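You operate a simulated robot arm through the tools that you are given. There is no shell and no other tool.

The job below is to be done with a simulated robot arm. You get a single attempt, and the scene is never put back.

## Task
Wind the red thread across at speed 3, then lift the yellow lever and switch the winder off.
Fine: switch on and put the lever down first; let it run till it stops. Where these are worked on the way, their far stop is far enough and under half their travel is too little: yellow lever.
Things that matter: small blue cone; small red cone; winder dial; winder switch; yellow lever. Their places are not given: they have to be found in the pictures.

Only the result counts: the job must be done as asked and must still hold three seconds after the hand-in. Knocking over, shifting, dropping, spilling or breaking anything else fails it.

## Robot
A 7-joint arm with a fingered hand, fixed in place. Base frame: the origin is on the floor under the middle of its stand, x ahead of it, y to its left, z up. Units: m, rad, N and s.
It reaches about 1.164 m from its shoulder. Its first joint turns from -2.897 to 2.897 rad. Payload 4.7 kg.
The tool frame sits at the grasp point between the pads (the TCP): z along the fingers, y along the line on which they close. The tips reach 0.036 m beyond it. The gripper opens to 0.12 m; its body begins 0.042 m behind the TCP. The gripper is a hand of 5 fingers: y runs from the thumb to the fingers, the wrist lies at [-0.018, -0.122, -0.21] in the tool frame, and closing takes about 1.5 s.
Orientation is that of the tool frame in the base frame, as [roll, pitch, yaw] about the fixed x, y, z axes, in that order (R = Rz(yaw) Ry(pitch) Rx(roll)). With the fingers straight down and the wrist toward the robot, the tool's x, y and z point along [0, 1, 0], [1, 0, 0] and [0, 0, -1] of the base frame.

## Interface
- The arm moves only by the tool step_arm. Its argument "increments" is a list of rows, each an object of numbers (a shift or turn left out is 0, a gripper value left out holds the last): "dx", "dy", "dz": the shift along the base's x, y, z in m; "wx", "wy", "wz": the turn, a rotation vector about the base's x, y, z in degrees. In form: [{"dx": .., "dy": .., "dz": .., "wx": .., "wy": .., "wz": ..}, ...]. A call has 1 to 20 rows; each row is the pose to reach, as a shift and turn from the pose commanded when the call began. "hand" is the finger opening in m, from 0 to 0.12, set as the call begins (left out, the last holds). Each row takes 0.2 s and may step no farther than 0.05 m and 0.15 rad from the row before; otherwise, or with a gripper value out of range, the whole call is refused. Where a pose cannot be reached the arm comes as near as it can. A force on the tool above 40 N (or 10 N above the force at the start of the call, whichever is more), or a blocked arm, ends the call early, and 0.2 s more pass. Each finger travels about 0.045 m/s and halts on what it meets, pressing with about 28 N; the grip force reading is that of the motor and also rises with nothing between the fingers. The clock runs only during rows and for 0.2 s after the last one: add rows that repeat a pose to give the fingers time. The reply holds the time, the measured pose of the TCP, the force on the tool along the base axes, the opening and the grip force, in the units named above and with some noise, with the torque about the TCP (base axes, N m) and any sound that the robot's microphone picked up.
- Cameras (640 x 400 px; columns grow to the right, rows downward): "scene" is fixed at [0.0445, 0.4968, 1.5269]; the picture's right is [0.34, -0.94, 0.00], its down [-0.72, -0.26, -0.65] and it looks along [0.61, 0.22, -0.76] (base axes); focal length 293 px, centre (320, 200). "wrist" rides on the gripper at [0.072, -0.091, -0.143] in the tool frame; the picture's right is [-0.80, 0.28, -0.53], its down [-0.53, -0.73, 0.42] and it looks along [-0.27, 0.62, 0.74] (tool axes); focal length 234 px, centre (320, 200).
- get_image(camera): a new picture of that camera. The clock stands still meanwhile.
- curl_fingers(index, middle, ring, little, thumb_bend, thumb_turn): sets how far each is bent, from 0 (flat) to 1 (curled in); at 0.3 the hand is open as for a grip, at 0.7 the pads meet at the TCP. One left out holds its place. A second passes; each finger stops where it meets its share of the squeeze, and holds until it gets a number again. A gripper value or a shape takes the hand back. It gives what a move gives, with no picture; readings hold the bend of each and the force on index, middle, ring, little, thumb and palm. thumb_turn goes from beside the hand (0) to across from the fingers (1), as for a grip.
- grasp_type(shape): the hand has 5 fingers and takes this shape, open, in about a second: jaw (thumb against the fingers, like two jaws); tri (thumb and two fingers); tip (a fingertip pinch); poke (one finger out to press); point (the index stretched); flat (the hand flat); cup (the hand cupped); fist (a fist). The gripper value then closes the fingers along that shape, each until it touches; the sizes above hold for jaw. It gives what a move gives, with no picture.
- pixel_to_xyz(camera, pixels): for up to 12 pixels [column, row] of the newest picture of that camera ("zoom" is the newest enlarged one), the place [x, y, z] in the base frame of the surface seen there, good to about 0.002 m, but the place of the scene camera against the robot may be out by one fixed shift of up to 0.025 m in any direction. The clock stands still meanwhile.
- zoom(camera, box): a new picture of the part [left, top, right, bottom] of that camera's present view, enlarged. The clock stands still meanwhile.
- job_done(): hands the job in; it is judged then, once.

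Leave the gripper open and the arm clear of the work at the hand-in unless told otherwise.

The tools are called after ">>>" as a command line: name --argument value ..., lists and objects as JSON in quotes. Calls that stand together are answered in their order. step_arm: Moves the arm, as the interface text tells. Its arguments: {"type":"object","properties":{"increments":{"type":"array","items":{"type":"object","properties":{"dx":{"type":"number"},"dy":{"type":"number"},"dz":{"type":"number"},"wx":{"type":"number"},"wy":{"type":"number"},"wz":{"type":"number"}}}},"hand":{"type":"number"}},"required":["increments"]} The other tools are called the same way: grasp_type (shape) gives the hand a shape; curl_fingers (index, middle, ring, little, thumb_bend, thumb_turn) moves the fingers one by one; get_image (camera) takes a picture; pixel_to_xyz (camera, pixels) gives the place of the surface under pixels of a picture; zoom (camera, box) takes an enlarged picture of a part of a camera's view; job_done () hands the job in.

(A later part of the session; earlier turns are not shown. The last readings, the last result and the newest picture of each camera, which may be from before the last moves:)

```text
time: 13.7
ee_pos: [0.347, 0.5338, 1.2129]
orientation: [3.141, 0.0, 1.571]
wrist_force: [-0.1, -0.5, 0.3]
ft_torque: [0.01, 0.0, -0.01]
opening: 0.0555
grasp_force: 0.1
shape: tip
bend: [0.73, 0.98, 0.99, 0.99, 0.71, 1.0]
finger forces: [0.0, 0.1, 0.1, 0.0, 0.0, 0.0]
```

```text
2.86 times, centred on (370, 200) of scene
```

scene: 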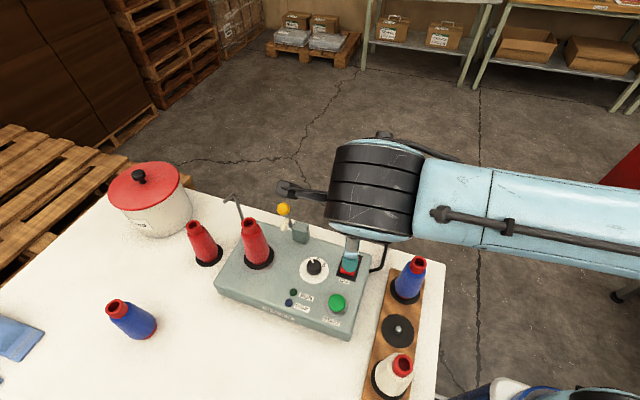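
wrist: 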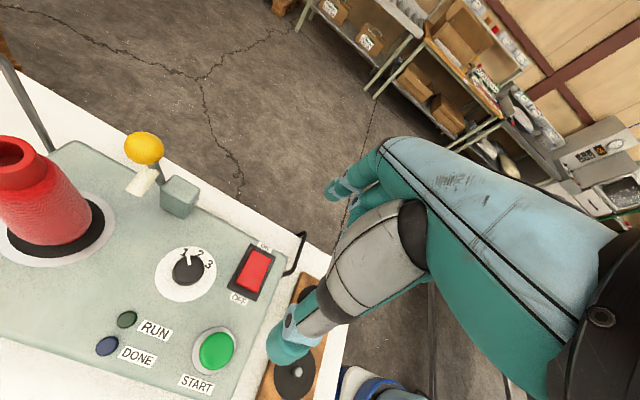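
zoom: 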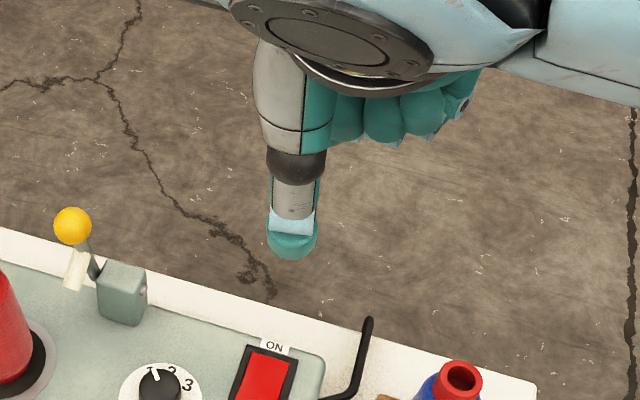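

The pinch is half closed. I'll measure the thumb tip and index tip positions from both zooms, re-zooming per camera.

>>> pixel_to_xyz --camera "zoom" --pixels '[[290, 245], [290, 228], [275, 245], [308, 245], [290, 190], [295, 165]]'

>>> zoom --camera "wrist" --box '[280, 150, 380, 320]'

>>> pixel_to_xyz --camera "wrist" --pixels '[[316, 216], [320, 225], [325, 208], [286, 264], [283, 276], [292, 278], [300, 270], [335, 190]]'

```text
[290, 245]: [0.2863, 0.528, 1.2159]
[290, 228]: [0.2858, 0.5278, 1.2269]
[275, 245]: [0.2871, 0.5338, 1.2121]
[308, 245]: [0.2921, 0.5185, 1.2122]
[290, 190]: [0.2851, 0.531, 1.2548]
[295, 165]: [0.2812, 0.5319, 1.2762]
```

```text
2.35 times, centred on (330, 235) of wrist
```

zoom: 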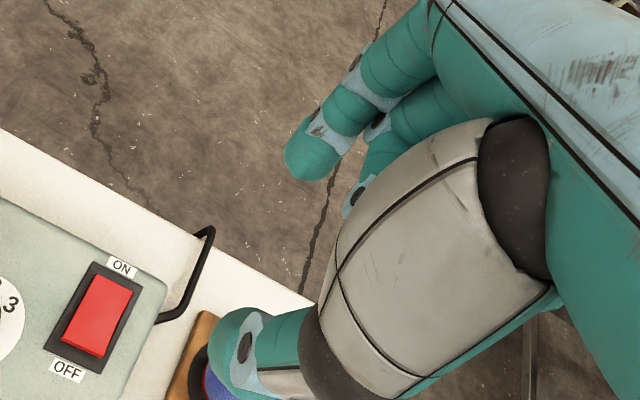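

```text
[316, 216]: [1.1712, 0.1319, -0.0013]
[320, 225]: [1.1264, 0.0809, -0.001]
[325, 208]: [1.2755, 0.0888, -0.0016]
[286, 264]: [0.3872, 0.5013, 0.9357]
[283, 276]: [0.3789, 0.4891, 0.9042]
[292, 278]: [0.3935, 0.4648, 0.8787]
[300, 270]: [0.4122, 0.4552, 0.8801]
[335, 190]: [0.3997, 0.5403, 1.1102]
```

I'll read the index tip and thumb tip on the latest wrist zoom.

>>> pixel_to_xyz --camera "zoom" --pixels '[[310, 160], [300, 165], [325, 160], [310, 140], [340, 110], [235, 330], [225, 365], [250, 310], [215, 350], [285, 335]]'

```text
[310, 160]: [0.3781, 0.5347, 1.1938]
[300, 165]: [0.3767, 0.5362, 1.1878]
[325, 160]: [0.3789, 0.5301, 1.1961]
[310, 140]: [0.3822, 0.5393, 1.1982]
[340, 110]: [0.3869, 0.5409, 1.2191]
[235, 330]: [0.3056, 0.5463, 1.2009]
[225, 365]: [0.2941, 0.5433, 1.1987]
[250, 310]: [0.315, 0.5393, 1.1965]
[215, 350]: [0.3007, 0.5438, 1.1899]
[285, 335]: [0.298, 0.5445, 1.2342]
```

The pinch is centred on the TCP in y, with tips about 0.03 m below it. The dial centre is (0.3205, 0.6125), top z 0.962, diameter about 0.03 m. I'll turn it in two 40° grips, keeping the hand near its default heading to stay clear of the lever block and cone. First I'll hover above the dial with the hand turned +12°.

>>> step_arm --increments '[{"dx": -0.0066, "dy": 0.0197, "dz": -0.028, "wz": 3}, {"dx": -0.0132, "dy": 0.0394, "dz": -0.056, "wz": 6}, {"dx": -0.0198, "dy": 0.059, "dz": -0.084, "wz": 9}, {"dx": -0.0265, "dy": 0.0787, "dz": -0.113, "wz": 12}, {"dx": -0.0265, "dy": 0.0787, "dz": -0.143, "wz": 12}, {"dx": -0.0265, "dy": 0.0787, "dz": -0.143, "wz": 12}]'

>>> get_image --camera "wrist"

>>> get_image --camera "scene"

```text
time: 15.1
ee_pos: [0.323, 0.6112, 1.0705]
orientation: [3.141, 0.002, 1.781]
wrist_force: [-0.5, 0.0, 0.2]
ft_torque: [-0.01, -0.01, -0.04]
opening: 0.0554
grasp_force: 0.1
shape: tip
bend: [0.73, 0.98, 0.99, 0.99, 0.71, 1.0]
finger forces: [0.0, 0.0, 0.0, 0.0, 0.1, 0.1]
```

```text
taken
```

wrist: 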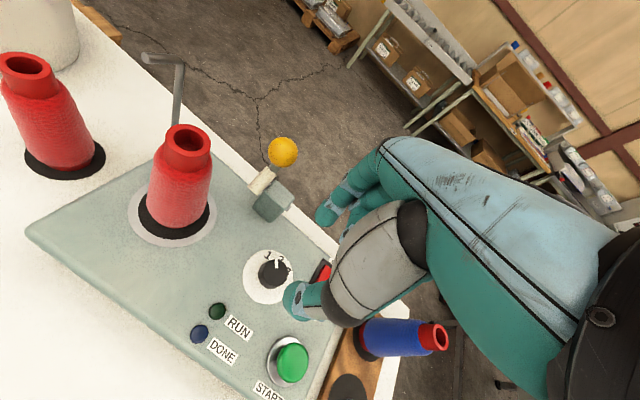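

```text
taken
```

scene: 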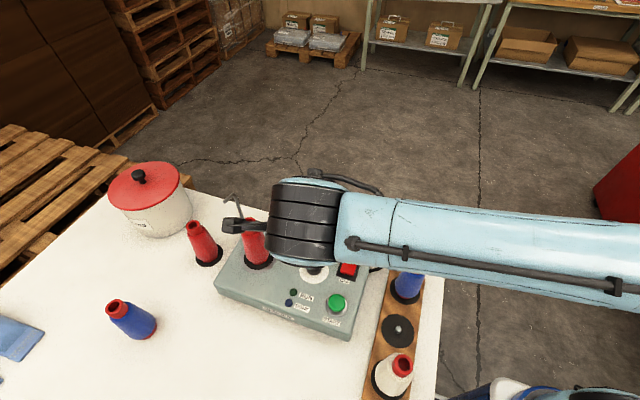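

The wrist view now shows the dial at about (270,275) between thumb tip (300,300) and index (325,215). I'll re-measure the knob from here.

>>> zoom --camera "wrist" --box '[220, 190, 360, 340]'

>>> pixel_to_xyz --camera "zoom" --pixels '[[190, 225], [220, 225], [255, 225], [225, 200], [222, 255], [240, 210], [250, 265], [330, 285], [300, 300], [400, 70], [380, 85]]'

```text
2.67 times, centred on (290, 265) of wrist
```

zoom: 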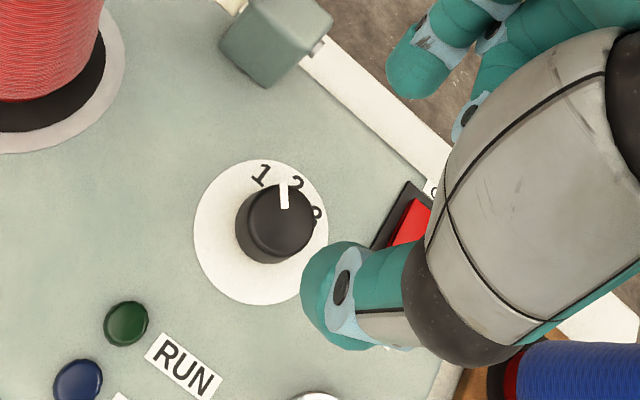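

```text
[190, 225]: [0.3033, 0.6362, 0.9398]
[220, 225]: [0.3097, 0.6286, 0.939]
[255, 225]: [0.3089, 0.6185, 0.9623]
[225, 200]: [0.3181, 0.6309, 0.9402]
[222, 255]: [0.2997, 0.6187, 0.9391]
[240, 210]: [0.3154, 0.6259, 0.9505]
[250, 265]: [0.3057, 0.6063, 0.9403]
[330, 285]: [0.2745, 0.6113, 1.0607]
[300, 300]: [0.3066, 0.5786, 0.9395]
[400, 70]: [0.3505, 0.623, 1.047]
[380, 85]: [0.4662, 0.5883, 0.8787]
```

>>> pixel_to_xyz --camera "zoom" --pixels '[[280, 218], [308, 222], [283, 188], [272, 248], [284, 205], [282, 186], [262, 175], [296, 184], [250, 215], [265, 195], [305, 240], [300, 200]]'

```text
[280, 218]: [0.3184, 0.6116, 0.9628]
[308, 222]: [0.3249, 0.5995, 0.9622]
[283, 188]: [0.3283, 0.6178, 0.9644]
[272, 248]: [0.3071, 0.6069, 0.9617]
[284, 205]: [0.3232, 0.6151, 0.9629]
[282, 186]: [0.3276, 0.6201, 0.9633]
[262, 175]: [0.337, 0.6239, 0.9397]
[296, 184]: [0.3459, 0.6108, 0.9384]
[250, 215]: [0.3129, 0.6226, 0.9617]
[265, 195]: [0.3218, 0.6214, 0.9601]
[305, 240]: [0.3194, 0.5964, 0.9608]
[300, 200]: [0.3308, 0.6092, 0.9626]
```

The knob centre averages to about (0.319, 0.6115). I'll descend to just above the knob and look again.

>>> step_arm --increments '[{"dx": -0.002, "dz": -0.025}, {"dx": -0.003, "dz": -0.05}, {"dx": -0.003, "dz": -0.066}, {"dx": -0.003, "dz": -0.066}]'

>>> get_image --camera "wrist"

>>> zoom --camera "wrist" --box '[220, 170, 360, 320]'

```text
time: 16.1
ee_pos: [0.3196, 0.6107, 1.0046]
orientation: [3.14, 0.0, 1.78]
wrist_force: [0.3, -0.5, 0.8]
ft_torque: [-0.02, 0.01, 0.01]
opening: 0.0553
grasp_force: 0.0
shape: tip
bend: [0.73, 0.98, 0.99, 0.99, 0.71, 1.0]
finger forces: [0.0, 0.0, 0.0, 0.1, 0.0, 0.0]
```

```text
taken
```

wrist: 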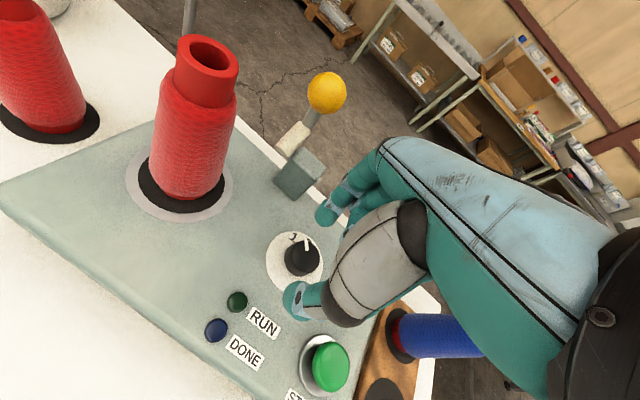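

```text
2.67 times, centred on (290, 245) of wrist
```

zoom: 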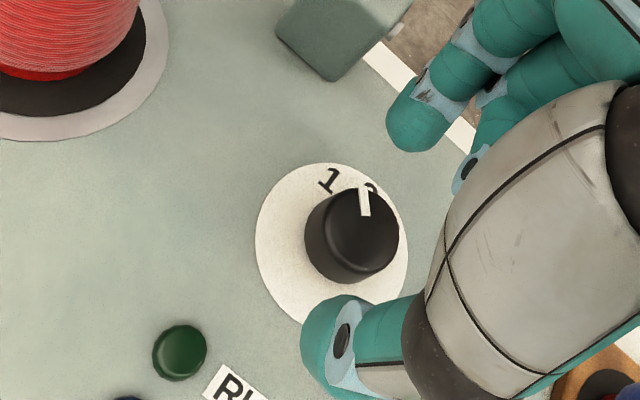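

Alignment looks good. I'll lower the last 0.026 m so that the tips straddle the knob, watching the force.

>>> step_arm --increments '[{"dz": -0.01}, {"dz": -0.018}, {"dz": -0.024}, {"dz": -0.027}]'

>>> zoom --camera "wrist" --box '[220, 150, 380, 320]'

```text
time: 17.1
ee_pos: [0.3189, 0.6101, 0.9773]
orientation: [-3.141, -0.001, 1.78]
wrist_force: [0.2, 0.4, -0.4]
ft_torque: [0.01, -0.03, -0.01]
opening: 0.0556
grasp_force: 0.0
shape: tip
bend: [0.73, 0.98, 0.99, 0.99, 0.71, 1.0]
finger forces: [0.2, 0.0, 0.1, 0.0, 0.1, 0.1]
```

```text
2.35 times, centred on (300, 235) of wrist
```

zoom: 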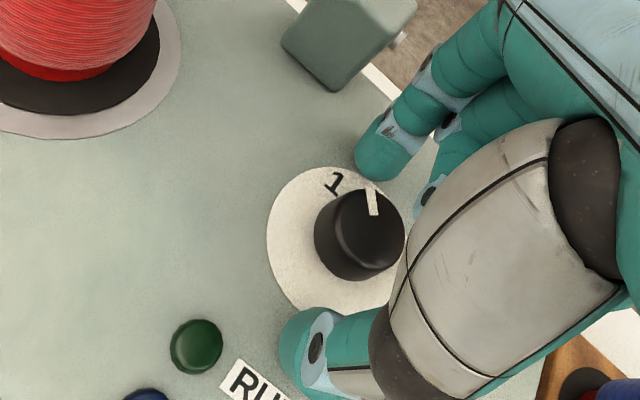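

The knob sits between index tip (380,150) and thumb tip (310,350). I'll close the pinch on it.

>>> step_arm --hand 0.02 --increments '[{"dz": 0}, {"dz": 0}, {"dz": 0}, {"dz": 0}, {"dz": 0}, {"dz": 0}]'

>>> zoom --camera "wrist" --box '[220, 150, 380, 320]'

```text
time: 18.5
ee_pos: [0.3184, 0.611, 0.9769]
orientation: [3.141, 0.001, 1.78]
wrist_force: [1.2, 0.0, 1.3]
ft_torque: [0.02, -0.08, 0.03]
opening: 0.0254
grasp_force: 27.6
shape: tip
bend: [0.73, 1.0, 1.0, 1.0, 0.75, 1.0]
finger forces: [26.8, 0.0, 0.1, 0.0, 24.1, 0.0]
```

```text
2.35 times, centred on (300, 235) of wrist
```

zoom: 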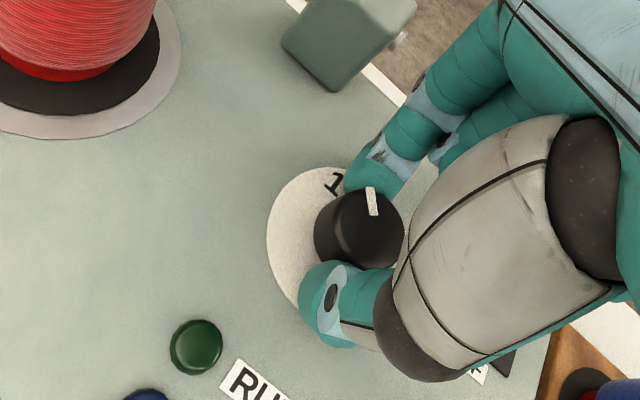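

The knob is gripped (27 N / 24 N, opening 0.025 m). Now I turn clockwise 40° in 5° rows.

>>> step_arm --increments '[{"wz": -5}, {"wz": -10}, {"wz": -15}, {"wz": -20}, {"wz": -25}, {"wz": -30}, {"wz": -35}, {"wz": -40}, {"wz": -40}]'

>>> get_image --camera "wrist"

>>> zoom --camera "wrist" --box '[220, 150, 380, 320]'

```text
time: 20.5
ee_pos: [0.3198, 0.6111, 0.9771]
orientation: [3.141, 0.0, 1.081]
wrist_force: [5.9, 3.5, 3.4]
ft_torque: [0.05, -0.23, 0.05]
opening: 0.0257
grasp_force: 27.9
shape: tip
bend: [0.73, 1.0, 1.0, 1.0, 0.75, 1.0]
finger forces: [29.5, 0.0, 0.1, 0.0, 24.5, 0.1]
```

```text
taken
```

wrist: 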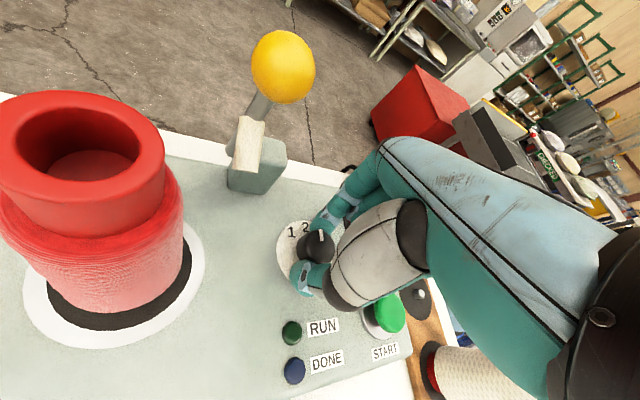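

```text
2.35 times, centred on (300, 235) of wrist
```

zoom: 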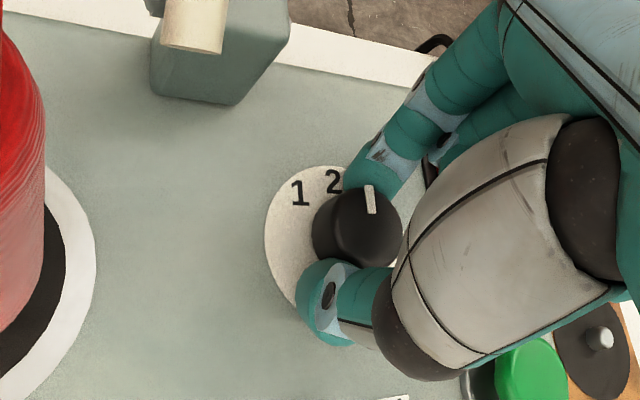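

The knob turned with the hand (pointer fixed in my view while the numbers moved). I'll open, turn back +40° around the knob, and regrip.

>>> step_arm --hand 0.055 --increments '[{"dz": 0}, {"dz": 0}, {"dz": 0}, {"dz": 0}, {"dz": 0}]'

>>> zoom --camera "wrist" --box '[220, 150, 380, 320]'

>>> step_arm --increments '[{"wz": 6}, {"wz": 12}, {"wz": 18}, {"wz": 24}, {"wz": 30}, {"wz": 36}, {"wz": 40}, {"wz": 40}]'

>>> zoom --camera "wrist" --box '[220, 150, 380, 320]'

```text
time: 21.7
ee_pos: [0.3191, 0.6114, 0.9767]
orientation: [-3.141, 0.001, 1.081]
wrist_force: [-0.4, -0.1, 1.0]
ft_torque: [0.02, -0.01, 0.0]
opening: 0.0544
grasp_force: 0.1
shape: tip
bend: [0.74, 0.98, 0.99, 0.99, 0.72, 1.0]
finger forces: [0.5, 0.0, 0.0, 0.1, 0.0, 0.1]
```

```text
2.35 times, centred on (300, 235) of wrist
```

zoom: 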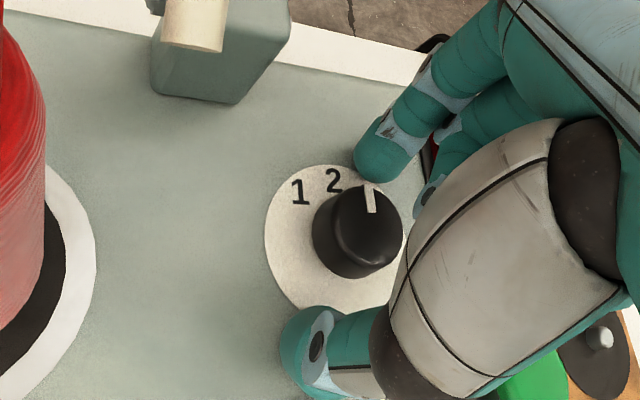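

```text
time: 23.5
ee_pos: [0.3184, 0.6103, 0.9764]
orientation: [-3.141, 0.001, 1.78]
wrist_force: [0.2, 0.4, 0.0]
ft_torque: [-0.02, 0.01, -0.01]
opening: 0.0549
grasp_force: 0.1
shape: tip
bend: [0.73, 0.98, 0.99, 0.99, 0.72, 1.0]
finger forces: [0.0, 0.0, 0.1, 0.1, 0.0, 0.0]
```

```text
2.35 times, centred on (300, 235) of wrist
```

zoom: 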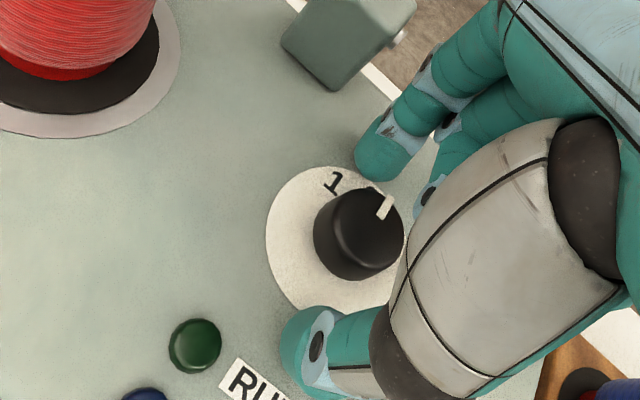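

The pointer rotated by roughly 40°, so it's now on 2. I'll close and turn another 40°.

>>> step_arm --hand 0.02 --increments '[{"dz": 0}, {"dz": 0}, {"dz": 0}, {"dz": 0}, {"dz": 0}, {"dz": 0}]'

>>> step_arm --increments '[{"wz": -5}, {"wz": -10}, {"wz": -15}, {"wz": -20}, {"wz": -25}, {"wz": -30}, {"wz": -35}, {"wz": -40}, {"wz": -40}]'

>>> zoom --camera "wrist" --box '[220, 150, 380, 320]'

```text
time: 24.9
ee_pos: [0.3181, 0.6098, 0.9773]
orientation: [-3.14, -0.001, 1.781]
wrist_force: [2.8, 1.0, 1.8]
ft_torque: [0.03, -0.12, 0.06]
opening: 0.0252
grasp_force: 28.3
shape: tip
bend: [0.73, 1.0, 1.0, 1.0, 0.75, 1.0]
finger forces: [26.9, 0.1, 0.1, 0.1, 24.1, 0.0]
```

```text
time: 26.9
ee_pos: [0.3187, 0.611, 0.9778]
orientation: [-3.14, 0.0, 1.081]
wrist_force: [4.7, 4.0, 4.4]
ft_torque: [0.05, -0.21, 0.08]
opening: 0.0251
grasp_force: 27.9
shape: tip
bend: [0.73, 1.0, 1.0, 1.0, 0.75, 1.0]
finger forces: [29.7, 0.0, 0.0, 0.0, 25.0, 0.0]
```

```text
2.35 times, centred on (300, 235) of wrist
```

zoom: 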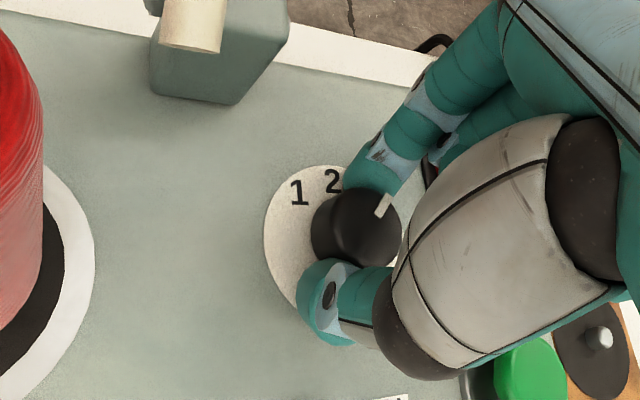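

Now I open the pinch, rise off the knob and turn the hand back to its default heading, then check the pointer.

>>> step_arm --hand 0.055 --increments '[{"dz": 0}, {"dz": 0}, {"dz": 0}, {"dz": 0}]'

>>> step_arm --increments '[{"dz": 0.02}, {"dz": 0.05, "wz": 4}, {"dz": 0.08, "wz": 10}, {"dz": 0.11, "wz": 16}, {"dz": 0.14, "wz": 22}, {"dx": 0.02, "dy": -0.03, "dz": 0.16, "wz": 28}, {"dx": 0.03, "dy": -0.07, "dz": 0.17, "wz": 28}, {"dx": 0.03, "dy": -0.07, "dz": 0.17, "wz": 28}]'

>>> get_image --camera "wrist"

>>> get_image --camera "scene"

>>> zoom --camera "wrist" --box '[100, 200, 300, 340]'

```text
time: 27.9
ee_pos: [0.3183, 0.6118, 0.9771]
orientation: [3.141, 0.001, 1.081]
wrist_force: [-0.1, 0.3, -0.7]
ft_torque: [0.05, -0.04, -0.02]
opening: 0.0549
grasp_force: 0.1
shape: tip
bend: [0.73, 0.98, 0.99, 0.99, 0.72, 1.0]
finger forces: [0.3, 0.0, 0.0, 0.0, 0.1, 0.1]
```

```text
time: 29.7
ee_pos: [0.3481, 0.5418, 1.1462]
orientation: [3.141, 0.0, 1.572]
wrist_force: [-0.5, -0.1, 0.3]
ft_torque: [0.01, 0.0, 0.02]
opening: 0.0547
grasp_force: 0.0
shape: tip
bend: [0.73, 0.98, 0.99, 0.99, 0.72, 1.0]
finger forces: [0.0, 0.0, 0.0, 0.0, 0.0, 0.1]
```

```text
taken
```

wrist: 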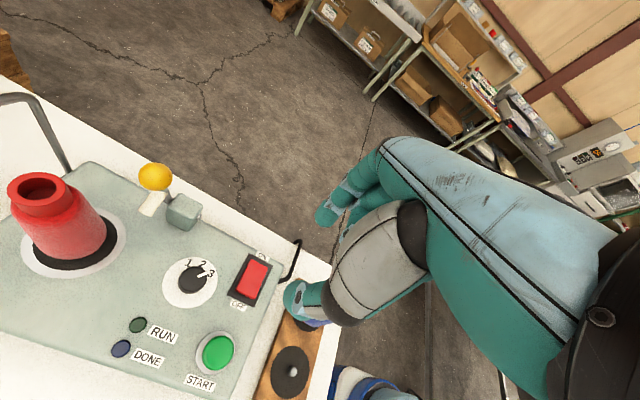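

```text
taken
```

scene: 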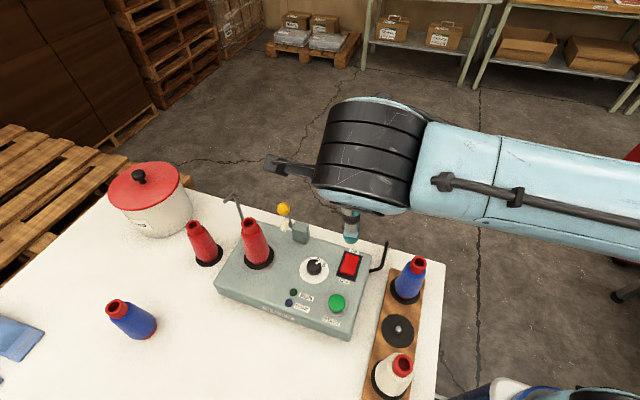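

```text
2.86 times, centred on (200, 270) of wrist
```

zoom: 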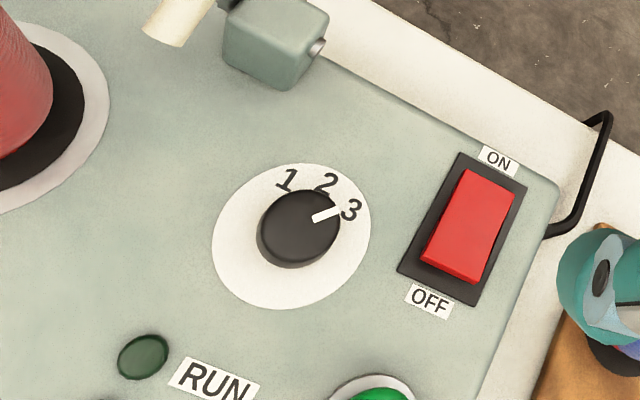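

The pointer now points at 3. I'll check its angle numerically.

>>> pixel_to_xyz --camera "zoom" --pixels '[[315, 217], [338, 209], [298, 224], [288, 180], [328, 183], [351, 210], [291, 237], [262, 222], [300, 195], [335, 222]]'

>>> zoom --camera "scene" --box '[285, 240, 365, 290]'

>>> pixel_to_xyz --camera "zoom" --pixels '[[235, 200], [285, 195], [260, 190], [270, 192], [262, 175], [310, 198]]'

```text
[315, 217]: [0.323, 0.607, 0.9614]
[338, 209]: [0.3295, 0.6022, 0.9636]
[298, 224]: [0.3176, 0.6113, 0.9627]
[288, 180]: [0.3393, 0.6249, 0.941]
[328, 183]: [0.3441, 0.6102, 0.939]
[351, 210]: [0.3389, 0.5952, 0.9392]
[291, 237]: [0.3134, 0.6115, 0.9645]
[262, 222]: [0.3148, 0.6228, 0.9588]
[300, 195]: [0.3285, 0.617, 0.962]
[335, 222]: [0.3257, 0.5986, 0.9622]
```

```text
8.00 times, centred on (325, 265) of scene
```

zoom: 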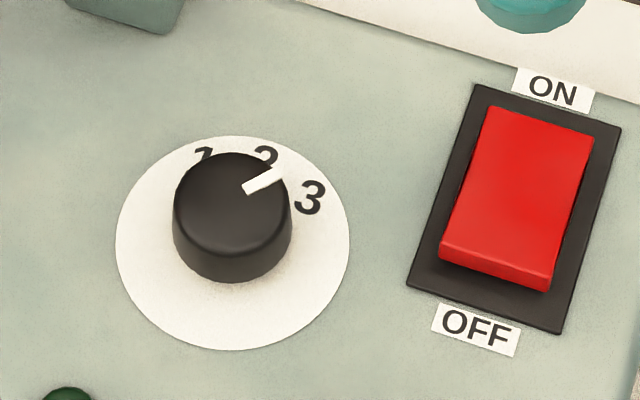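

```text
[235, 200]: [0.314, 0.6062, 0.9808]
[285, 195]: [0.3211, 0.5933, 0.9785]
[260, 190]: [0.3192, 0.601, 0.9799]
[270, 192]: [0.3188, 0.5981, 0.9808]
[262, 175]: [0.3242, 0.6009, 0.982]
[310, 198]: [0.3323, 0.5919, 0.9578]
```

The pointer is at about −37°, mark 3 at −38°: the dial is on 3. Next is the lever. I'll zoom on it and measure its ball, rod, roller and block.

>>> zoom --camera "wrist" --box '[110, 140, 230, 250]'

>>> pixel_to_xyz --camera "zoom" --pixels '[[160, 130], [130, 110], [190, 140], [160, 90], [150, 170], [145, 225], [165, 240], [205, 205], [200, 190], [260, 210], [300, 250], [215, 285]]'

>>> zoom --camera "scene" --box '[250, 185, 340, 255]'

>>> pixel_to_xyz --camera "zoom" --pixels '[[240, 165], [215, 165], [265, 165], [240, 140], [240, 195], [280, 240], [290, 260], [300, 280], [260, 260], [240, 300], [230, 250], [360, 300]]'

```text
3.64 times, centred on (170, 195) of wrist
```

zoom: 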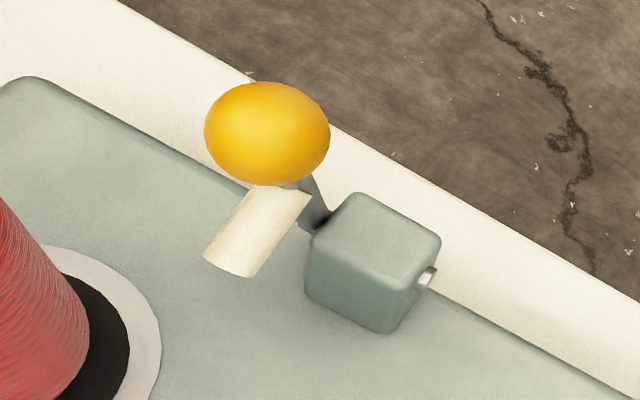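

```text
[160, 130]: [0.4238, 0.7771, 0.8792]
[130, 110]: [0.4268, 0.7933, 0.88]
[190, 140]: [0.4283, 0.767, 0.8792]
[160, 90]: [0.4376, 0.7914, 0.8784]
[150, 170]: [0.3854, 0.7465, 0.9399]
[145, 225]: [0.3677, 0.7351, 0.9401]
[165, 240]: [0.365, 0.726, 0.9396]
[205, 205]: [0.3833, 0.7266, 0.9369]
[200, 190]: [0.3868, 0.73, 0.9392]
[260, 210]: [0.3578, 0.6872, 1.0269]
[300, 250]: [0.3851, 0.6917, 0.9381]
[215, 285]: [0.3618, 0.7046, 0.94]
```

```text
5.71 times, centred on (295, 220) of scene
```

zoom: 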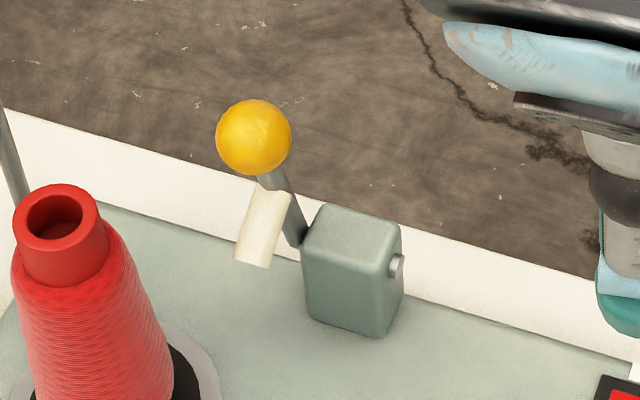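

```text
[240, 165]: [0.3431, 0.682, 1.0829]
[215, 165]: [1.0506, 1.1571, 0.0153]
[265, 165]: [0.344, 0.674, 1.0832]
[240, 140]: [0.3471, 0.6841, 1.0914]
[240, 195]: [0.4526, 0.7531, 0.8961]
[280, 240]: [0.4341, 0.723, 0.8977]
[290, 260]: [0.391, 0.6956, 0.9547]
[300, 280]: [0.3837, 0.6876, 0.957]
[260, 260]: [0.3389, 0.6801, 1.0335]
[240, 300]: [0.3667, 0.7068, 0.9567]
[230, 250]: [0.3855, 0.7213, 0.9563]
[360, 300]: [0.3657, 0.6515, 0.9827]
```

>>> pixel_to_xyz --camera "zoom" --pixels '[[396, 266], [392, 272], [275, 195], [285, 215], [297, 238], [270, 225], [250, 260], [280, 192], [325, 210], [390, 235], [310, 250], [253, 137]]'

>>> zoom --camera "wrist" --box '[130, 155, 210, 235]'

>>> pixel_to_xyz --camera "zoom" --pixels '[[200, 100], [190, 60], [310, 185], [330, 210], [345, 230], [230, 220], [180, 240], [270, 190], [200, 200], [575, 330], [420, 220], [330, 250]]'

```text
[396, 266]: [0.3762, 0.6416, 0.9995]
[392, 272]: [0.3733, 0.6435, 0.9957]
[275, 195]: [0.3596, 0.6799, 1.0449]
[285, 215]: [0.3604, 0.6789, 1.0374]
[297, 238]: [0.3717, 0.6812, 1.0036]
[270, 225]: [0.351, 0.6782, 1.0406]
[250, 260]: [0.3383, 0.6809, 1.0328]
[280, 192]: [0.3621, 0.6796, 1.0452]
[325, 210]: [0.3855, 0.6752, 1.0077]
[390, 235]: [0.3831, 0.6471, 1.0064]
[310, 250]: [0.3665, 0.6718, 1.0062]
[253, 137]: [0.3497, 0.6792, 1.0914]
```

```text
5.00 times, centred on (170, 195) of wrist
```

zoom: 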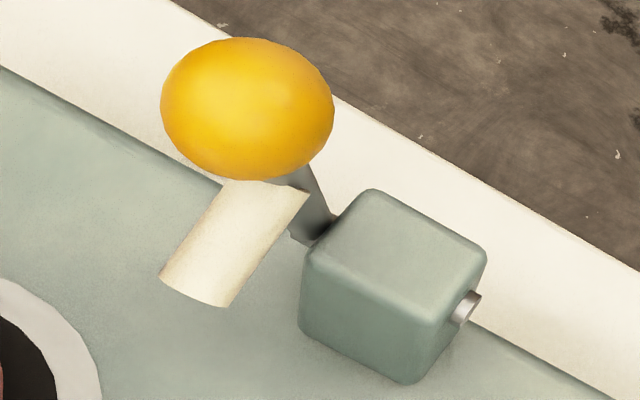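

```text
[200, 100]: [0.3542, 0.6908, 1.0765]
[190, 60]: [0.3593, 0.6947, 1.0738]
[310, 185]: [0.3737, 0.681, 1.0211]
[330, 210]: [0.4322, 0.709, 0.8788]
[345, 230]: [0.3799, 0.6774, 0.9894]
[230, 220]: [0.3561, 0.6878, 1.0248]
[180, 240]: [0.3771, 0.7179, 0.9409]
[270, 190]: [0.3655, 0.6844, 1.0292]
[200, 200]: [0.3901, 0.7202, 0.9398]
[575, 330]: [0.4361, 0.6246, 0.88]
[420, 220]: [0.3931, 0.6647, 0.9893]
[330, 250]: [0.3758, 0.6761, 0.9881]
```

The ball centre is about (0.359, 0.688, 1.064), radius 0.0126; the pivot runs along y through (0.382, ·, 0.980), arm about 0.087 m. Down means swinging the ball toward −x. I'll push it sideways with a straight index finger, hand turned +90° so the wrist stays on the robot side away from the cone. First I shape the finger here.

>>> curl_fingers --index 0.6 --middle 1 --ring 1 --little 1 --thumb_bend 1 --thumb_turn 0.5

>>> step_arm --increments '[{"dz": 0.03}, {"dz": 0.05, "wz": 8}, {"dz": 0.07, "wz": 16}, {"dz": 0.09, "wz": 24}, {"dz": 0.09, "wz": 32}, {"dz": 0.09, "wz": 40}, {"dz": 0.09, "wz": 48}, {"dz": 0.09, "wz": 56}, {"dz": 0.09, "wz": 64}, {"dz": 0.09, "wz": 72}, {"dz": 0.09, "wz": 80}, {"dz": 0.09, "wz": 88}, {"dz": 0.09, "wz": 90}, {"dz": 0.09, "wz": 90}]'

>>> get_image --camera "wrist"

>>> get_image --camera "scene"

```text
time: 30.7
ee_pos: [0.3478, 0.5412, 1.1474]
orientation: [-3.141, 0.0, 1.572]
wrist_force: [-0.1, 0.0, 0.4]
ft_torque: [-0.02, 0.0, -0.04]
opening: 0.0491
grasp_force: 0.0
shape: fingers
bend: [0.6, 1.0, 1.0, 1.0, 1.0, 0.51]
finger forces: [0.1, 0.0, 0.1, 0.1, 0.0, 0.0]
```

```text
time: 33.7
ee_pos: [0.3493, 0.5411, 1.2365]
orientation: [3.141, 0.001, -3.139]
wrist_force: [-0.2, 0.9, -1.0]
ft_torque: [0.03, -0.01, 0.0]
opening: 0.0491
grasp_force: 0.0
shape: fingers
bend: [0.6, 1.0, 1.0, 1.0, 1.0, 0.51]
finger forces: [0.0, 0.0, 0.1, 0.0, 0.2, 0.0]
```

```text
taken
```

wrist: 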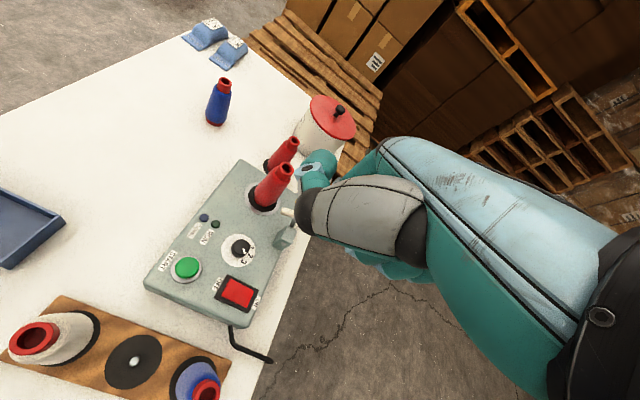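

```text
taken
```

scene: 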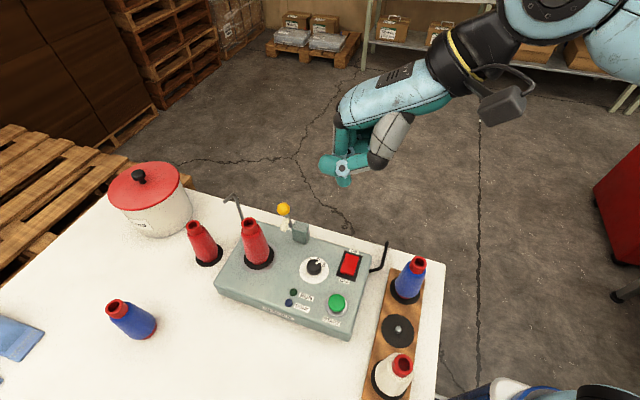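

The turn worked and the scene camera now sees the hand's index side clearly. I'll zoom to measure the finger.

>>> zoom --camera "scene" --box '[290, 80, 450, 200]'

>>> pixel_to_xyz --camera "zoom" --pixels '[[215, 400], [212, 385], [215, 350], [205, 335], [150, 330], [180, 250], [290, 330], [350, 300], [330, 240], [400, 220], [220, 370], [135, 350]]'

```text
3.33 times, centred on (370, 140) of scene
```

zoom: 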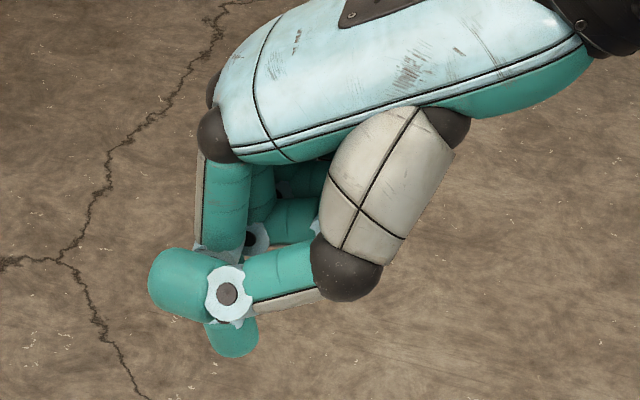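

```text
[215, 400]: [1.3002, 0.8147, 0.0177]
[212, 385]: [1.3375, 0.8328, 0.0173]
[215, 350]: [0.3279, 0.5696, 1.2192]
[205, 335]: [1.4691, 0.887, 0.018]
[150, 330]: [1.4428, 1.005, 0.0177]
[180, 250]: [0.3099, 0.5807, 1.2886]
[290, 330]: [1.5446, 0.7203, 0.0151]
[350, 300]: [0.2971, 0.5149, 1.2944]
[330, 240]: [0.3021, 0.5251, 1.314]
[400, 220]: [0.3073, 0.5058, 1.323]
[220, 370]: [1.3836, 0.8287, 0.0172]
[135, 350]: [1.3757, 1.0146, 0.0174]
```

The thumb lies across the index on the −x side, leaving only ~0.03 m of finger free. I'll turn the thumb to the side of the hand and straighten the index a bit more vertical, then look.

>>> curl_fingers --index 0.6 --thumb_bend 0.0 --thumb_turn 0.0

>>> zoom --camera "scene" --box '[290, 80, 450, 200]'

>>> get_image --camera "wrist"

```text
time: 34.7
ee_pos: [0.3486, 0.5413, 1.2385]
orientation: [3.141, 0.0, -3.141]
wrist_force: [0.1, -0.8, -0.2]
ft_torque: [0.0, 0.01, 0.0]
opening: 0.1682
grasp_force: 0.0
shape: fingers
bend: [0.6, 1.0, 1.0, 1.0, 0.0, 0.0]
finger forces: [0.1, 0.1, 0.0, 0.0, 0.0, 0.1]
```

```text
3.33 times, centred on (370, 140) of scene
```

zoom: 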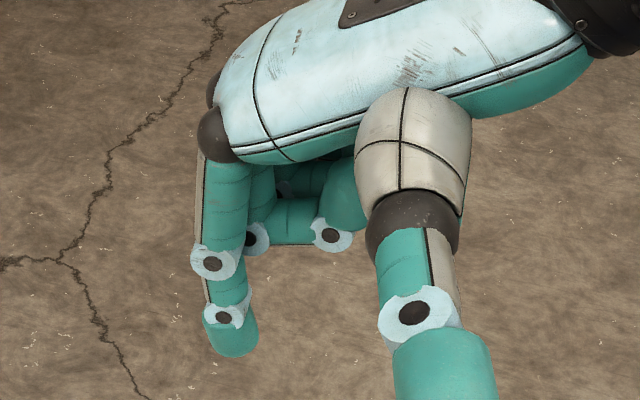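

```text
taken
```

wrist: 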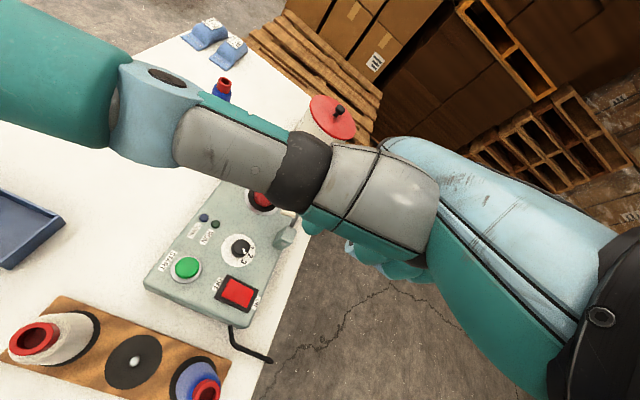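

Now the thumb sticks out. I'll fold it beside the hand instead (turn 0, bend 1).

>>> curl_fingers --thumb_bend 1.0 --thumb_turn 0.0

>>> zoom --camera "scene" --box '[290, 80, 450, 200]'

>>> get_image --camera "wrist"

```text
time: 35.7
ee_pos: [0.3481, 0.5411, 1.2366]
orientation: [3.141, 0.0, 3.141]
wrist_force: [0.9, 0.7, -0.3]
ft_torque: [0.02, -0.02, 0.01]
opening: 0.0723
grasp_force: 0.0
shape: fingers
bend: [0.6, 1.0, 1.0, 1.0, 1.0, 0.0]
finger forces: [0.0, 0.0, 0.1, 0.0, 0.0, 0.1]
```

```text
3.33 times, centred on (370, 140) of scene
```

zoom: 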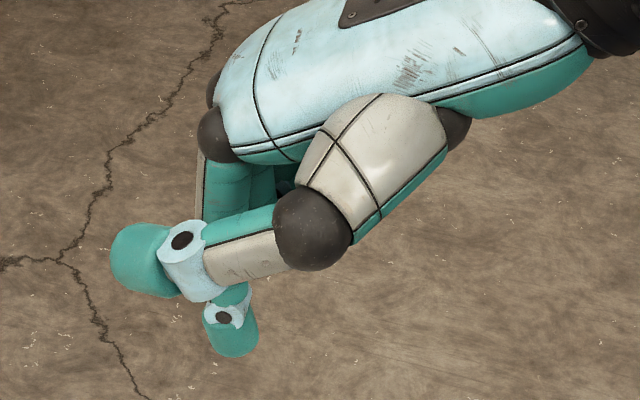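

```text
taken
```

wrist: 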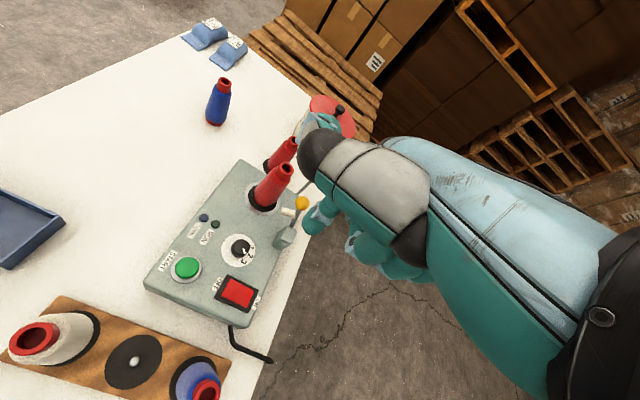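

That still crosses the index. I'll set the thumb opposite and open (turn 1, bend 0.2), which leaves both sides of the index free.

>>> curl_fingers --thumb_bend 0.2 --thumb_turn 1.0 --index 0.6

>>> zoom --camera "scene" --box '[290, 80, 450, 200]'

>>> pixel_to_xyz --camera "zoom" --pixels '[[232, 340], [230, 355], [223, 316], [212, 262], [228, 290], [225, 200], [415, 340], [420, 300], [400, 260], [300, 230], [255, 330]]'

>>> get_image --camera "wrist"

```text
time: 36.7
ee_pos: [0.3485, 0.5415, 1.2377]
orientation: [-3.142, 0.0, 3.141]
wrist_force: [0.2, 0.1, 0.4]
ft_torque: [-0.01, 0.03, -0.02]
opening: 0.0874
grasp_force: 0.0
shape: fingers
bend: [0.6, 1.0, 1.0, 1.0, 0.2, 0.97]
finger forces: [0.1, 0.1, 0.0, 0.1, 0.0, 0.1]
```

```text
3.33 times, centred on (370, 140) of scene
```

zoom: 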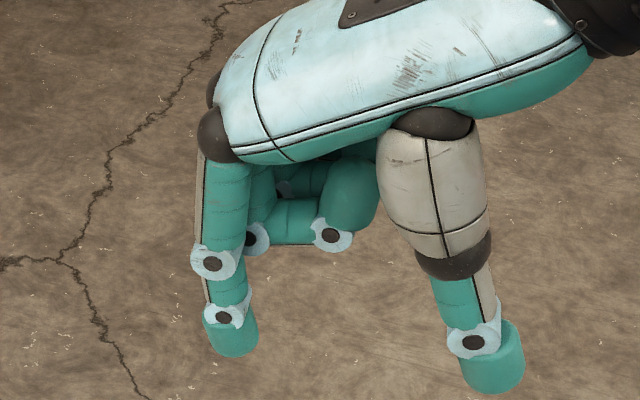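

```text
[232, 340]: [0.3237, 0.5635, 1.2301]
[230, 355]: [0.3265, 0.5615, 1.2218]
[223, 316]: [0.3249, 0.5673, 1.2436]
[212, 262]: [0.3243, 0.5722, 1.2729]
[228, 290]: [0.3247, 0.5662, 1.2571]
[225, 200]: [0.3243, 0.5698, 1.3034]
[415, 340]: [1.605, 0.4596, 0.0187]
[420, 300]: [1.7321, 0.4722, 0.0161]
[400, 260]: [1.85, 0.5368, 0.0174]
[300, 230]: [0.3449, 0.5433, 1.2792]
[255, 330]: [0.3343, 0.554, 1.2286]
```

```text
taken
```

wrist: 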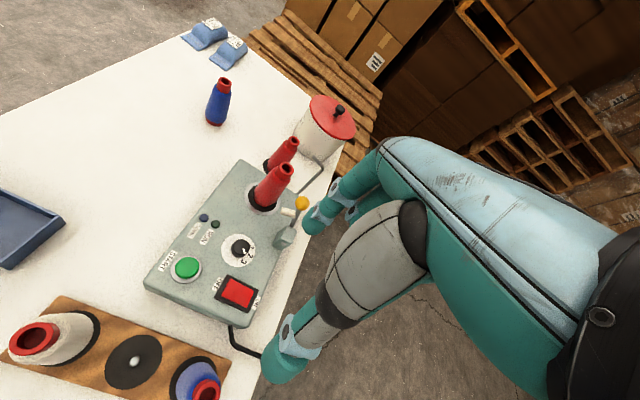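

The index's −x side is now a clean vertical wall: −x surface at TCP −0.0185 in x, tip y = TCP +0.026, tip bottom = TCP −0.038. I'll move behind (+x of) the ball at a safe height first, then lower beside it.

>>> step_arm --increments '[{"dx": 0.014, "dy": 0.029, "dz": -0.005}, {"dx": 0.028, "dy": 0.058, "dz": -0.01}, {"dx": 0.043, "dy": 0.087, "dz": -0.02}, {"dx": 0.0565, "dy": 0.1155, "dz": -0.03}, {"dx": 0.0565, "dy": 0.1155, "dz": -0.06}, {"dx": 0.0565, "dy": 0.1155, "dz": -0.09}, {"dx": 0.0565, "dy": 0.1155, "dz": -0.09}]'

>>> get_image --camera "wrist"

>>> zoom --camera "scene" --box '[220, 140, 400, 280]'

```text
time: 38.3
ee_pos: [0.406, 0.655, 1.1498]
orientation: [-3.141, 0.0, 3.141]
wrist_force: [-0.1, 0.4, -0.5]
ft_torque: [-0.02, 0.01, 0.0]
opening: 0.0871
grasp_force: 0.0
shape: fingers
bend: [0.6, 1.0, 1.0, 1.0, 0.2, 0.97]
finger forces: [0.0, 0.0, 0.1, 0.0, 0.0, 0.0]
```

```text
taken
```

wrist: 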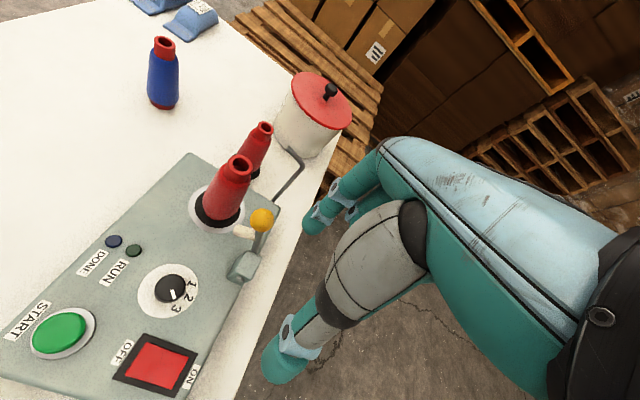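

```text
2.86 times, centred on (310, 210) of scene
```

zoom: 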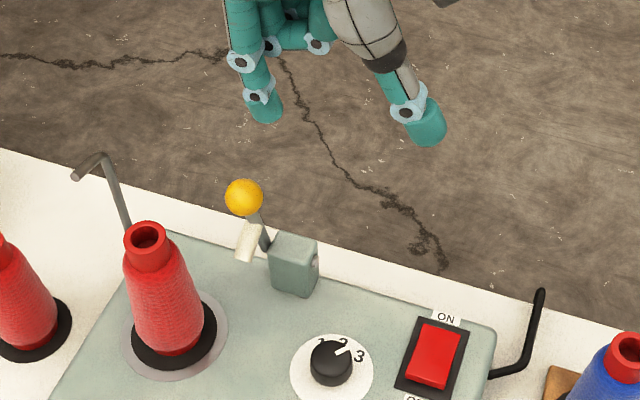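

I have a clear view. Now I lower beside the ball (TCP z ≈ 1.098).

>>> step_arm --increments '[{"dy": 0.002, "dz": -0.026}, {"dy": 0.003, "dz": -0.052}, {"dy": 0.003, "dz": -0.052}]'

>>> zoom --camera "scene" --box '[240, 160, 360, 260]'

>>> pixel_to_xyz --camera "zoom" --pixels '[[225, 180], [270, 130], [275, 160], [265, 95], [285, 165], [480, 210], [240, 160]]'

>>> get_image --camera "wrist"

```text
time: 39.1
ee_pos: [0.4036, 0.6598, 1.0963]
orientation: [-3.141, -0.001, -3.141]
wrist_force: [0.4, -0.1, 0.4]
ft_torque: [0.02, -0.02, -0.03]
opening: 0.0873
grasp_force: 0.1
shape: fingers
bend: [0.6, 1.0, 1.0, 1.0, 0.2, 0.97]
finger forces: [0.1, 0.0, 0.1, 0.1, 0.1, 0.0]
```

```text
4.00 times, centred on (300, 210) of scene
```

zoom: 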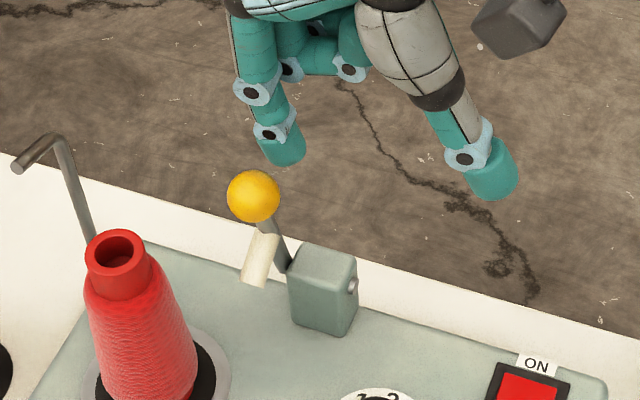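

```text
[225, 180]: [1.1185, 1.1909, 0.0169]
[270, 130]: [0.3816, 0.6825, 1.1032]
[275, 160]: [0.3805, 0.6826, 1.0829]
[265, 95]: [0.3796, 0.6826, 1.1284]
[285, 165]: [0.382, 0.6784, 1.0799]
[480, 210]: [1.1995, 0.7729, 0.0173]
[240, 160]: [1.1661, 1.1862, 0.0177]
```

```text
taken
```

wrist: 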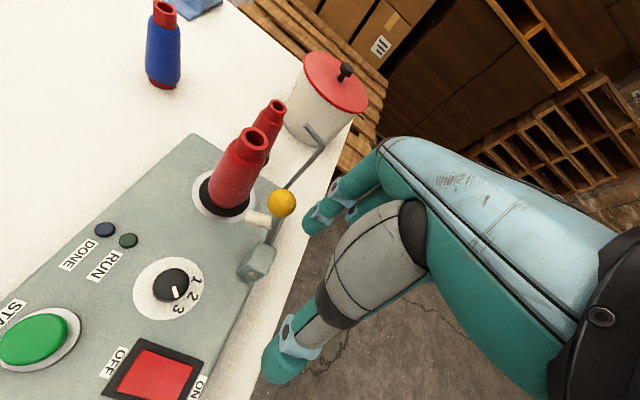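

The finger is aligned with the ball in y, about 0.015 m behind it. I'll push in −x along the arc to about 30° and watch the force.

>>> step_arm --increments '[{"dx": -0.009, "dy": -0.001}, {"dx": -0.0167, "dy": -0.002, "dz": 0.0}, {"dx": -0.0244, "dy": -0.002, "dz": -0.0002}, {"dx": -0.032, "dy": -0.002, "dz": -0.0016}, {"dx": -0.0395, "dy": -0.002, "dz": -0.0037}]'

>>> zoom --camera "scene" --box '[240, 160, 360, 260]'

```text
time: 40.3
ee_pos: [0.3653, 0.6571, 1.0916]
orientation: [-3.141, 0.0, -3.139]
wrist_force: [0.7, -0.5, -0.7]
ft_torque: [-0.05, -0.01, -0.05]
opening: 0.0869
grasp_force: 0.1
shape: fingers
bend: [0.6, 1.0, 1.0, 1.0, 0.2, 0.97]
finger forces: [0.2, 0.1, 0.1, 0.0, 0.0, 0.0]
```

```text
4.00 times, centred on (300, 210) of scene
```

zoom: 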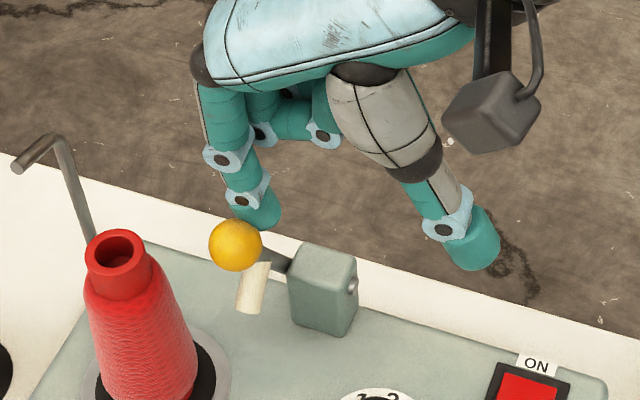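

The lever follows easily with almost no force. I'll check the ball's position and go on.

>>> pixel_to_xyz --camera "zoom" --pixels '[[237, 245], [258, 205], [256, 285], [280, 262]]'

>>> step_arm --increments '[{"dx": -0.0073, "dz": -0.0026}, {"dx": -0.0144, "dz": -0.0059}, {"dx": -0.0211, "dz": -0.0098}, {"dx": -0.0211, "dz": -0.0098}]'

>>> zoom --camera "scene" --box '[240, 160, 360, 260]'

>>> pixel_to_xyz --camera "zoom" --pixels '[[232, 260], [250, 220], [245, 300], [270, 265]]'

```text
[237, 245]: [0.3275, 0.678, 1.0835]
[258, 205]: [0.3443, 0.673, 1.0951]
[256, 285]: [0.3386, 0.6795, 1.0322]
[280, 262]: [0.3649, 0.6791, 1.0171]
```

```text
time: 41.3
ee_pos: [0.343, 0.6571, 1.0813]
orientation: [-3.141, 0.001, 3.141]
wrist_force: [-0.1, -0.1, -0.3]
ft_torque: [0.04, -0.04, -0.02]
opening: 0.087
grasp_force: 0.0
shape: fingers
bend: [0.6, 1.0, 1.0, 1.0, 0.2, 0.97]
finger forces: [0.0, 0.0, 0.0, 0.0, 0.0, 0.0]
```

```text
4.00 times, centred on (300, 210) of scene
```

zoom: 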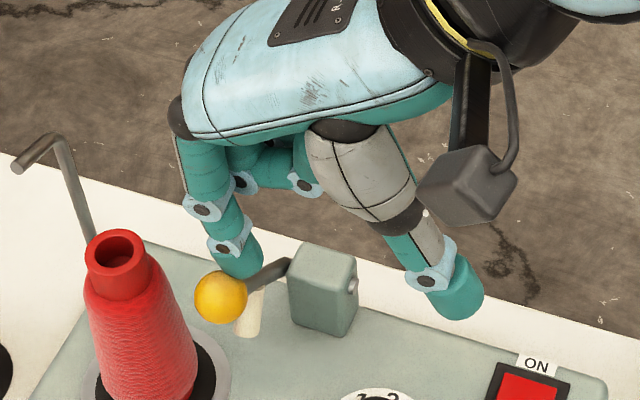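

```text
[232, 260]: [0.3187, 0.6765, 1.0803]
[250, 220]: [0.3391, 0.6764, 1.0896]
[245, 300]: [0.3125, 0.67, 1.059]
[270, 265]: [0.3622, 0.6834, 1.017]
```

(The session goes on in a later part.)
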